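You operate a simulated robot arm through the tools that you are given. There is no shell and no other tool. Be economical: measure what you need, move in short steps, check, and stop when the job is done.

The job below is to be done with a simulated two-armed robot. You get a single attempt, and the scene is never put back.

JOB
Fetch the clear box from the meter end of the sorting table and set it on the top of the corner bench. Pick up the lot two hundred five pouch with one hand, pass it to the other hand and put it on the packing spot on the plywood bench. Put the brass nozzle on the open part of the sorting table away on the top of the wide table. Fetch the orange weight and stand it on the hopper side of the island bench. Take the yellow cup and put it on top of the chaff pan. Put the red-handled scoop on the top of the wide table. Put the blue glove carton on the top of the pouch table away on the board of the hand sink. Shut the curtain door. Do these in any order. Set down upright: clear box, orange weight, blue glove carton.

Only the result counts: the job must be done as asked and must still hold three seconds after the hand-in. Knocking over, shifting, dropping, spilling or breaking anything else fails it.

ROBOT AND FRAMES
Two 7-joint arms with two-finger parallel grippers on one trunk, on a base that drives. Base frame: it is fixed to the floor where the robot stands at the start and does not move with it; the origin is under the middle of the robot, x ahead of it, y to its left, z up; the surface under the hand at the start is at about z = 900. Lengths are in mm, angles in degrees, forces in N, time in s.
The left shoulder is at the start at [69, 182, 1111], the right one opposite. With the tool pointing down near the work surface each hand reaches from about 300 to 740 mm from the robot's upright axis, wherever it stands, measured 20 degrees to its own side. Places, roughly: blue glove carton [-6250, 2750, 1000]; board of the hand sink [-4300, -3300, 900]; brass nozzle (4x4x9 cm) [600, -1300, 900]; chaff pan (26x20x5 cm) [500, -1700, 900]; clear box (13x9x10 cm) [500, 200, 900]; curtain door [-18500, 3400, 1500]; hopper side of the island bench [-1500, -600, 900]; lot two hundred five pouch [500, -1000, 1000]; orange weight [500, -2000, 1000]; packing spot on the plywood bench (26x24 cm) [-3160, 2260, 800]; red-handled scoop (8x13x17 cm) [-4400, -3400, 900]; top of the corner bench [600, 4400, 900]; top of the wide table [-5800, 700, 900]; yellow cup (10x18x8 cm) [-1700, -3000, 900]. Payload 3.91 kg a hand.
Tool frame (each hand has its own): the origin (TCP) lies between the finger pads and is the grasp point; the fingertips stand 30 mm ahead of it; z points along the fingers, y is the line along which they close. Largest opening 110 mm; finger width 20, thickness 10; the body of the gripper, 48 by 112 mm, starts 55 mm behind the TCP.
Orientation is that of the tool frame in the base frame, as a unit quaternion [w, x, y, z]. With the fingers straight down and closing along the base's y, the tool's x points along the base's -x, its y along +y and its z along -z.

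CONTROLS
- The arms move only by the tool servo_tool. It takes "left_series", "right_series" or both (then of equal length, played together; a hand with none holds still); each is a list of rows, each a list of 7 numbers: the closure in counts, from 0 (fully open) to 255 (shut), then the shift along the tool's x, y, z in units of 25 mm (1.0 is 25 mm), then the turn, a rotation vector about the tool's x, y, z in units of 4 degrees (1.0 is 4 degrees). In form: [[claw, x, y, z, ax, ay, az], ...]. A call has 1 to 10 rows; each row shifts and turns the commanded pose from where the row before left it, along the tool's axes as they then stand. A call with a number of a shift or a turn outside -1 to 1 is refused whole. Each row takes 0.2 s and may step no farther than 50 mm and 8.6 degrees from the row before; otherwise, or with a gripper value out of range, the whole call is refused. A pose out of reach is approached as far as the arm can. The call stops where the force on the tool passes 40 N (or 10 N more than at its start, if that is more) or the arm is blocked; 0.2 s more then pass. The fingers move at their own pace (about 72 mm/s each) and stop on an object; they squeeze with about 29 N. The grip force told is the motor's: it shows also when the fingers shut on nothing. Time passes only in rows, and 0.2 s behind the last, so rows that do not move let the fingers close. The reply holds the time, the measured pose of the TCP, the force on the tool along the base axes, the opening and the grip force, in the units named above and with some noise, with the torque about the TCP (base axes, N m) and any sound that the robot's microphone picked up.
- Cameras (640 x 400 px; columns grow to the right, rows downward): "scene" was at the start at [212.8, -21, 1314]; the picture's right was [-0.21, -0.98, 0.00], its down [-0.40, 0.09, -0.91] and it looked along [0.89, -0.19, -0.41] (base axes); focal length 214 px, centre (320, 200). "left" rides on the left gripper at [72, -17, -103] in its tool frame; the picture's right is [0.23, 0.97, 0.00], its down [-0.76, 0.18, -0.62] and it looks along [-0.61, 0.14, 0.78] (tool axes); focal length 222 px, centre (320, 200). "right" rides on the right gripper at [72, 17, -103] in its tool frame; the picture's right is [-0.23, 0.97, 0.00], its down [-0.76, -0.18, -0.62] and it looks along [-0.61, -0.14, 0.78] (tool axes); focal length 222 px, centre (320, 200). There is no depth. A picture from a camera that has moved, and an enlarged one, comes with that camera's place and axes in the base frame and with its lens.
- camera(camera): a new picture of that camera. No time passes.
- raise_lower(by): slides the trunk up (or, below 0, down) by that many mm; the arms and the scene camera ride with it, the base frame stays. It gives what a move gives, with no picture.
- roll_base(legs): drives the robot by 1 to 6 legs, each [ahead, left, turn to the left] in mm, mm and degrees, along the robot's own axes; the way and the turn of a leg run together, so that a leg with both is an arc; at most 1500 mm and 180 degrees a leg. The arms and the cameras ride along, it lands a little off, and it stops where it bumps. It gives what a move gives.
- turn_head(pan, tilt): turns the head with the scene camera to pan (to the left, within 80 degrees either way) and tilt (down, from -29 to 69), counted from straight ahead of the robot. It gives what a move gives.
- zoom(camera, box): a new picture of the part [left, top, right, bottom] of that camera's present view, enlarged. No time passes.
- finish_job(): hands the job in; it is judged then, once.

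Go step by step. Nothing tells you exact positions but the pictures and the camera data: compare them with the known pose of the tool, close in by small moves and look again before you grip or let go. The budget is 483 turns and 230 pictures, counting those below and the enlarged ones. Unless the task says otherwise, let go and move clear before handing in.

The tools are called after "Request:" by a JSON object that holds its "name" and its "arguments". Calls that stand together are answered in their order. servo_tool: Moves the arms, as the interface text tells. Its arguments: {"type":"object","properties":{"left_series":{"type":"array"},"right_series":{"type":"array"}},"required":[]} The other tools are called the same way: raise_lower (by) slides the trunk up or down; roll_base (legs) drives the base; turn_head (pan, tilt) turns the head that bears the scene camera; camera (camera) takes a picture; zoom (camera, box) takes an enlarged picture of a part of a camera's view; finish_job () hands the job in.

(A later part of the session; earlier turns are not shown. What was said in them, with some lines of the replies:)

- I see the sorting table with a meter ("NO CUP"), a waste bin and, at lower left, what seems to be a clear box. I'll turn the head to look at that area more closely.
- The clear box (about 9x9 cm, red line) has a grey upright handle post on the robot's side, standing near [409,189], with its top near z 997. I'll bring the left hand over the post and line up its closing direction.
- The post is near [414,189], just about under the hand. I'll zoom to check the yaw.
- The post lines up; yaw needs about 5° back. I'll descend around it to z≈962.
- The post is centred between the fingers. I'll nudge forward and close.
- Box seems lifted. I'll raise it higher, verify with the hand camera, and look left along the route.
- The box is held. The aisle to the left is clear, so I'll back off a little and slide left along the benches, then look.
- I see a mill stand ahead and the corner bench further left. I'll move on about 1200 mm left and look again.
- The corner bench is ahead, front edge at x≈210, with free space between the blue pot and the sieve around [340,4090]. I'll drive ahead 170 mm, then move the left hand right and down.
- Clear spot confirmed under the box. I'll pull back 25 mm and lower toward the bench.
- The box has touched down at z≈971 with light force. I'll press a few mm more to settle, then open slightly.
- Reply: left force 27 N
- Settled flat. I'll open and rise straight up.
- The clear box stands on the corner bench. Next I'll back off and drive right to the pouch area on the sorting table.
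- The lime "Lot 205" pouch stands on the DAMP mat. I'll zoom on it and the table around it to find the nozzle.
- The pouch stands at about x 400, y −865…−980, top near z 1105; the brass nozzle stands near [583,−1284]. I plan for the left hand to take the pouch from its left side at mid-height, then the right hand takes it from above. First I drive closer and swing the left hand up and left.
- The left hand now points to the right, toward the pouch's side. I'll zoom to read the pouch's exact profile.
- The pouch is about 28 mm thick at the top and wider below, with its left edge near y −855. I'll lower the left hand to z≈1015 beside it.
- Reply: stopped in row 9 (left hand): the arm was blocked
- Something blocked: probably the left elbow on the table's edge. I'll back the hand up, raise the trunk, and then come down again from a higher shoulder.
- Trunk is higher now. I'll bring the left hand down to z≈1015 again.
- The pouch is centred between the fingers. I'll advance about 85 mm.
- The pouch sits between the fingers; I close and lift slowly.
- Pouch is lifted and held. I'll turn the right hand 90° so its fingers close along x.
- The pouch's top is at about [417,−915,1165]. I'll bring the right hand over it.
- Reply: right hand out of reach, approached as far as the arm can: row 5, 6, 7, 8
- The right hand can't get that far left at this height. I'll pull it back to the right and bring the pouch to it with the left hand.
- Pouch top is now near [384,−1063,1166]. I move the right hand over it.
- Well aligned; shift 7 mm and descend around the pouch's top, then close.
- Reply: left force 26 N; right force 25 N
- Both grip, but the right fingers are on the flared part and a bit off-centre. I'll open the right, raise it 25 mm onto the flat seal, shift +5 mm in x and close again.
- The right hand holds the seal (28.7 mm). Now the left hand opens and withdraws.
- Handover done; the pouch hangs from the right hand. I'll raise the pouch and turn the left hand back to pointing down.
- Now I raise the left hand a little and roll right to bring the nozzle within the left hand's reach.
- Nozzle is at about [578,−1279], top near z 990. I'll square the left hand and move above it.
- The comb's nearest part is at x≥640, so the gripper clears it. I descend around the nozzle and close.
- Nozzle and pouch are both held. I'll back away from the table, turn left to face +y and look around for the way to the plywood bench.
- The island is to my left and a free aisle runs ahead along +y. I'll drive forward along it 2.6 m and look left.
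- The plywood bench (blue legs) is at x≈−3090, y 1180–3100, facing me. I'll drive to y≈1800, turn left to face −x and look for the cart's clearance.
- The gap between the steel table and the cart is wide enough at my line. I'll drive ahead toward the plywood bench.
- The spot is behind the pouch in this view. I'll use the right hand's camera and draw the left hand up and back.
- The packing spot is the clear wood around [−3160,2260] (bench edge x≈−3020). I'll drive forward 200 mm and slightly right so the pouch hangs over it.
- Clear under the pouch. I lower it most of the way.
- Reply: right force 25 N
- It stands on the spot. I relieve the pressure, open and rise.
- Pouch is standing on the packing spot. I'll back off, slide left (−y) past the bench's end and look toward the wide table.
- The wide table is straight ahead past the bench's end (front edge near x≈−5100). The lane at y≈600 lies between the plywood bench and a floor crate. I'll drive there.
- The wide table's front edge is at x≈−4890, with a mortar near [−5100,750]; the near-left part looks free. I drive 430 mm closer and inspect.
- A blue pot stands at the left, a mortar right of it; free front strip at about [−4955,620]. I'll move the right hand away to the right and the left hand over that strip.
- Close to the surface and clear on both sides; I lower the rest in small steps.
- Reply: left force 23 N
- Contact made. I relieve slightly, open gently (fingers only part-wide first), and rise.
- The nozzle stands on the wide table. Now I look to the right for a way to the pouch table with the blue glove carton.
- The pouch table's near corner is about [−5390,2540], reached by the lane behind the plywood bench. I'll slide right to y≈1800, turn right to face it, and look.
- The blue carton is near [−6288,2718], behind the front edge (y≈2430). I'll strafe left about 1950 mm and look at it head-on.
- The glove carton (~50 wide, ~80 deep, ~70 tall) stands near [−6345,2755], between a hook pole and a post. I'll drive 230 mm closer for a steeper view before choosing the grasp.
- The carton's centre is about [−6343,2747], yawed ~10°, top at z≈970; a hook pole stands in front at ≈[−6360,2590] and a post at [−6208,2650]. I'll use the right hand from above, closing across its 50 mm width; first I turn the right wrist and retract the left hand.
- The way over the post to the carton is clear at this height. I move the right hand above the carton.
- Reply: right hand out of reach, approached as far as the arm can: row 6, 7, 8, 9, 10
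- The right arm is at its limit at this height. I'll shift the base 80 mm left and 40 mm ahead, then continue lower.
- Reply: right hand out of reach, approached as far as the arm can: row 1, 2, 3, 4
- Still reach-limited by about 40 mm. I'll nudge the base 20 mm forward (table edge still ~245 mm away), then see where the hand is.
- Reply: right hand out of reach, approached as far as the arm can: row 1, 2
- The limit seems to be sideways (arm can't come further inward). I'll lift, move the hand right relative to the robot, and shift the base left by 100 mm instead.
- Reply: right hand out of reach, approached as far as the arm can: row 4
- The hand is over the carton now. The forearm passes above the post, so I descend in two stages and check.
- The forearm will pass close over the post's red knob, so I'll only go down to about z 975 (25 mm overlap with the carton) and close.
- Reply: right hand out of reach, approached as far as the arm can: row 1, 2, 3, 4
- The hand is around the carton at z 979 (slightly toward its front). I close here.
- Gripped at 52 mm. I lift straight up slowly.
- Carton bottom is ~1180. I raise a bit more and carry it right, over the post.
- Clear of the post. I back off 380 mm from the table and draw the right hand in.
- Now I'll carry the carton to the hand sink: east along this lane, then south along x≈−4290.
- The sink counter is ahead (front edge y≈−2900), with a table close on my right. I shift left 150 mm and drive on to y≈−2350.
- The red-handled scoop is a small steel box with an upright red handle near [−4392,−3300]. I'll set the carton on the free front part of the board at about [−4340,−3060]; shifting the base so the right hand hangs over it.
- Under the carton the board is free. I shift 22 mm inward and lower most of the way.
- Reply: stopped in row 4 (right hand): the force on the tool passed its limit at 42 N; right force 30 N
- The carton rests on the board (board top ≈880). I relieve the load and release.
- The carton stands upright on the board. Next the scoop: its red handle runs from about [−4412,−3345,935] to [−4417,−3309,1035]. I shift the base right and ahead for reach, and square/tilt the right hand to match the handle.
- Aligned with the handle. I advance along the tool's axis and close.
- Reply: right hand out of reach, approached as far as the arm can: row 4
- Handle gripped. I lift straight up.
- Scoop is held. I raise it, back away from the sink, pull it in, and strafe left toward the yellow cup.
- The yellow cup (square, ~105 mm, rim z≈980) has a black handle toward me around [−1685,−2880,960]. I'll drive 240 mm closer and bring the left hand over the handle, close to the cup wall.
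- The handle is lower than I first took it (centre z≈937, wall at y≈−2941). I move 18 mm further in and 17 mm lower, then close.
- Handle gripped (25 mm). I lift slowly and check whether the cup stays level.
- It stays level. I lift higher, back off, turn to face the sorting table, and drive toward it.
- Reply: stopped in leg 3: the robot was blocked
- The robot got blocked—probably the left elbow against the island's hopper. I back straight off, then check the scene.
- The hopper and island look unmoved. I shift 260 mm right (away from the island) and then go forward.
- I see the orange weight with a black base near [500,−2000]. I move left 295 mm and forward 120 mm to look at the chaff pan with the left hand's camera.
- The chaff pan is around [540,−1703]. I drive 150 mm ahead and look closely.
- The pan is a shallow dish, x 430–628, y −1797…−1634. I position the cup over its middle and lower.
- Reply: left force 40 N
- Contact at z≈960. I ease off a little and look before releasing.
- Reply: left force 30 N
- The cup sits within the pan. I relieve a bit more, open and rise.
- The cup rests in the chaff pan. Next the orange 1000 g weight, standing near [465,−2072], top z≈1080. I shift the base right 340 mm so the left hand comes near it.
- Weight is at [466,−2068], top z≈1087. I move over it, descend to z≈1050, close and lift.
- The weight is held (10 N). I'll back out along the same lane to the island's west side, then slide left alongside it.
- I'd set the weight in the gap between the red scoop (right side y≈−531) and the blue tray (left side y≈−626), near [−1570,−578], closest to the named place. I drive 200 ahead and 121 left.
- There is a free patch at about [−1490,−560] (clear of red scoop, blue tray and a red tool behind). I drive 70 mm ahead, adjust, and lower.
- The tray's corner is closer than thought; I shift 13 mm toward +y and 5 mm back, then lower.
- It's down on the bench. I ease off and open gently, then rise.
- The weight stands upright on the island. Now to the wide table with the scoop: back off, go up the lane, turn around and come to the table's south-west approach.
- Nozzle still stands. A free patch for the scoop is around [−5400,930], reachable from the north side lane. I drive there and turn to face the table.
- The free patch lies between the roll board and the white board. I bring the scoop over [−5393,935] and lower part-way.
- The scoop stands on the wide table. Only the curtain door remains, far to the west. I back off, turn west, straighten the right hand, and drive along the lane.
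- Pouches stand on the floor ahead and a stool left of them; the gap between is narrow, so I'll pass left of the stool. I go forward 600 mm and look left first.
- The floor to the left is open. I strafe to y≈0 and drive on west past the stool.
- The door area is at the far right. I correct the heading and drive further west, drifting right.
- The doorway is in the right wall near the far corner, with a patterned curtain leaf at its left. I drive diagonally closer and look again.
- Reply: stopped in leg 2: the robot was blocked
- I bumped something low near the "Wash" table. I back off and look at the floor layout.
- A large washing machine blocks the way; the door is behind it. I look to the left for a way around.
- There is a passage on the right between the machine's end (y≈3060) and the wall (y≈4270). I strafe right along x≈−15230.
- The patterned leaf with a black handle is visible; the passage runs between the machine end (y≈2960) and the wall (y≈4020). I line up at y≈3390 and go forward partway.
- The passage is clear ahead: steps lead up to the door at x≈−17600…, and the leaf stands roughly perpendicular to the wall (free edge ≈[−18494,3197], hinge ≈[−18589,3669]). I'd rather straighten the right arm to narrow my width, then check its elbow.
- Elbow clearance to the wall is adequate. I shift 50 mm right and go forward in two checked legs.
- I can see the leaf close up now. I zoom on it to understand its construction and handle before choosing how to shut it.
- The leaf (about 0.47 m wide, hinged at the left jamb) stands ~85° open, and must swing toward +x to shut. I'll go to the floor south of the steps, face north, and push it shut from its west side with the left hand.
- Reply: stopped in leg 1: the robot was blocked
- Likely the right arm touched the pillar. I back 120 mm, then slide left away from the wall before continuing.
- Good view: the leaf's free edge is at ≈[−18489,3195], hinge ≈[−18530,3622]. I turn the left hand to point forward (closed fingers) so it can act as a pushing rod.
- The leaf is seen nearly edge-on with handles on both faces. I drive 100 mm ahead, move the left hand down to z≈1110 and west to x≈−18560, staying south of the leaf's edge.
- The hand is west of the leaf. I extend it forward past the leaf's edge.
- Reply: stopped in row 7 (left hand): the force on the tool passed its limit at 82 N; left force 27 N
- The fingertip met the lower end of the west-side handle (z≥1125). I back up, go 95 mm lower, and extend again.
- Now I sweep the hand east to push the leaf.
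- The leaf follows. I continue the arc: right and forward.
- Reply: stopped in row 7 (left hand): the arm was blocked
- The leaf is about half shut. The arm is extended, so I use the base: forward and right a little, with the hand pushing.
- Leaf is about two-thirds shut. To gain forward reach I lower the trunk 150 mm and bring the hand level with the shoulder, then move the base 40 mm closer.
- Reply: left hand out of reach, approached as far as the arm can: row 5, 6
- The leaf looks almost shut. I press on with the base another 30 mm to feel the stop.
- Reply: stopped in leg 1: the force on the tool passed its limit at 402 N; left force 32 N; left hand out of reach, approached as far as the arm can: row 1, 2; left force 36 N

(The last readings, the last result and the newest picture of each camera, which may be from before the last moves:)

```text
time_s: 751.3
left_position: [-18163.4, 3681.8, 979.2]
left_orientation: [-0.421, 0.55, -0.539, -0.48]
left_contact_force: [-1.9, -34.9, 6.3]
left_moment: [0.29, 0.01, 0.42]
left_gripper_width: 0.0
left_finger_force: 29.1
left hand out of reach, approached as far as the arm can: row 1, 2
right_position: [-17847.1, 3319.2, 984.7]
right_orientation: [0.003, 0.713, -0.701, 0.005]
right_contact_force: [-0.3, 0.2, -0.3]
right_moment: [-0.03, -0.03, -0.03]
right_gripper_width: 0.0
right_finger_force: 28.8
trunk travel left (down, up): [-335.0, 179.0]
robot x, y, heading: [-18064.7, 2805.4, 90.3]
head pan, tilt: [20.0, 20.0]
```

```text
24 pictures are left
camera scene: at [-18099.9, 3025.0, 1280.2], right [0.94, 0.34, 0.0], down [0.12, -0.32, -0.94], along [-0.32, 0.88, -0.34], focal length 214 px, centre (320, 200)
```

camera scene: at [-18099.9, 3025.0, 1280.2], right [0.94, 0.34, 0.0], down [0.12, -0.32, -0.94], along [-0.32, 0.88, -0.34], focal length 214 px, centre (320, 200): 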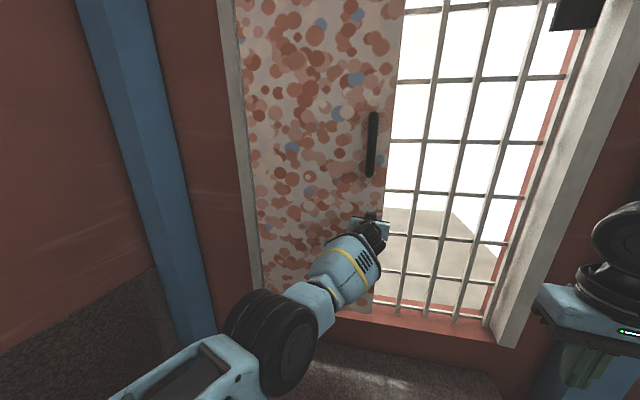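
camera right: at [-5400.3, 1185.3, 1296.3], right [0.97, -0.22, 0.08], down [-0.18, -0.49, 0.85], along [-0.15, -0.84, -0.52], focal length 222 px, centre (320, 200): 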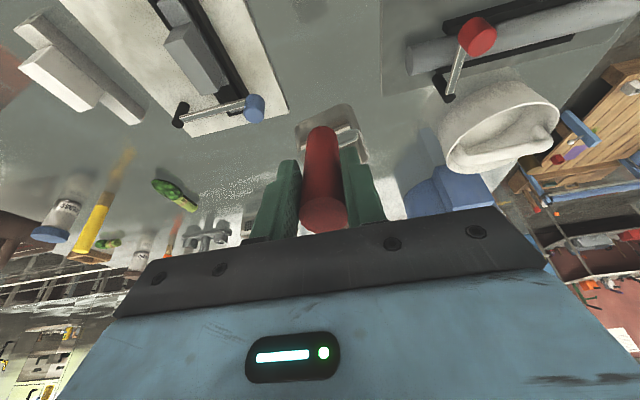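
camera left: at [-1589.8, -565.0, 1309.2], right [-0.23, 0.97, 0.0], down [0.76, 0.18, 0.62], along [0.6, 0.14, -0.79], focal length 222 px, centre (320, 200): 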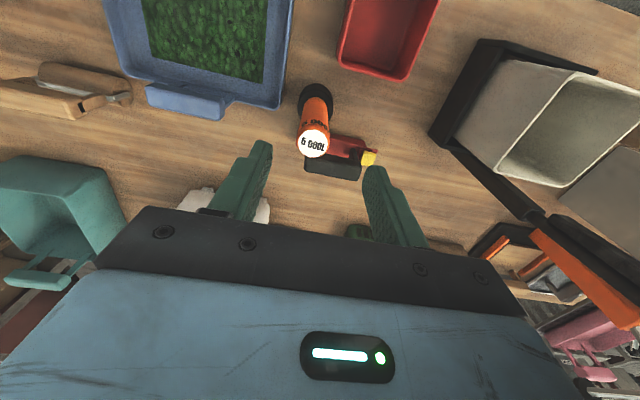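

The leaf is against its stop (firm contact). I withdraw the hand straight back and check that it stays shut.

Request:
{"name": "servo_tool", "arguments": {"left_series": [[255, 0.1, 0, -0.5, 0, 0, 0], [255, 0.15, 0, -0.8, 0, 0, 0], [255, 0.15, 0, -0.9, 0, 0, 0], [255, 0.15, 0, -0.9, 0, 0, 0], [255, 0.15, 0, -0.9, 0, 0, 0], [255, 0.15, 0, -0.9, 0, 0, 0]]}}

Request:
{"name": "roll_base", "arguments": {"legs": [[-350, 0, 0]]}}

Request:
{"name": "turn_head", "arguments": {"pan": 10, "tilt": 5}}

Request:
{"name": "camera", "arguments": {"camera": "scene"}}

```text
time_s: 752.9
left_position: [-18180.4, 3567.6, 981.8]
left_orientation: [-0.406, 0.551, -0.532, -0.499]
left_contact_force: [-0.9, 1.3, 0.1]
left_moment: [-0.01, -0.02, 0.01]
left_gripper_width: 0.0
left_finger_force: 29.3
right_position: [-17847.1, 3323.2, 982.7]
right_orientation: [0.005, 0.712, -0.702, 0.007]
right_contact_force: [-0.5, -0.2, 0.7]
right_moment: [-0.04, 0.0, 0.02]
right_gripper_width: 0.0
right_finger_force: 29.8
trunk travel left (down, up): [-335.0, 179.0]
robot x, y, heading: [-18063.6, 2805.9, 90.1]
head pan, tilt: [20.0, 20.0]
stopped in row 6 (left hand): the arm was blocked; the commanded pose is now the measured one
```

```text
time_s: 755.2
left_position: [-18180.1, 3220.7, 981.7]
left_orientation: [-0.407, 0.55, -0.532, -0.499]
left_contact_force: [-0.2, 0.4, -0.4]
left_moment: [0.0, 0.01, 0.01]
left_gripper_width: 0.2
left_finger_force: 28.8
right_position: [-17846.1, 2975.9, 984.9]
right_orientation: [0.004, 0.713, -0.701, 0.007]
right_contact_force: [0.4, 0.0, 0.6]
right_moment: [-0.02, 0.02, 0.01]
right_gripper_width: 0.3
right_finger_force: 29.0
trunk travel left (down, up): [-335.0, 179.0]
robot x, y, heading: [-18064.8, 2463.4, 89.9]
head pan, tilt: [20.0, 20.0]
```

```text
time_s: 755.9
left_position: [-18183.3, 3220.5, 982.8]
left_orientation: [-0.407, 0.55, -0.531, -0.499]
left_contact_force: [-0.5, 0.7, -0.2]
left_moment: [-0.02, -0.04, 0.02]
left_gripper_width: 0.0
left_finger_force: 28.9
right_position: [-17846.6, 2976.9, 981.8]
right_orientation: [0.005, 0.713, -0.701, 0.007]
right_contact_force: [0.3, -0.4, 0.9]
right_moment: [-0.01, -0.01, 0.0]
right_gripper_width: 0.0
right_finger_force: 29.2
trunk travel left (down, up): [-335.0, 179.0]
robot x, y, heading: [-18062.8, 2461.7, 90.2]
head pan, tilt: [10.0, 5.0]
```

```text
23 pictures are left
camera scene: at [-18083.3, 2687.3, 1303.5], right [0.98, 0.18, 0.0], down [0.02, -0.09, -1.0], along [-0.18, 0.98, -0.09], focal length 214 px, centre (320, 200)
```

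scene: 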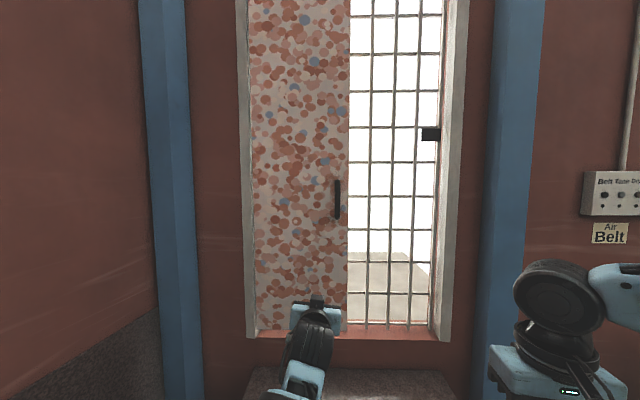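

The leaf now sits flush in its frame, both hands are empty and clear, and all the other items have been set down as asked. I hand the job in.

Request:
{"name": "finish_job", "arguments": {}}

```text
The job is handed in.
```

The job is handed in: all eight tasks were carried out, but I don't have the verdict.

- **Bumps:** The base was blocked by obstacles four times:
  - **Island bench:** I compared the hopper's position afterwards and it looked unmoved.
  - **Washing machine, pillar beside the door, and door handle:** I saw nothing moved, but did not check closely.
- **Chaff pan:** It slid roughly 10 mm when the yellow cup was set in it.
- **Orange weight:** "Hopper side" was ambiguous, so I stood it at about [-1498, -549], close to the coordinates you gave.
- **Curtain door:** The leaf covers about half of the frame. I pushed it until it hit its stop, and it stayed shut after I let go.
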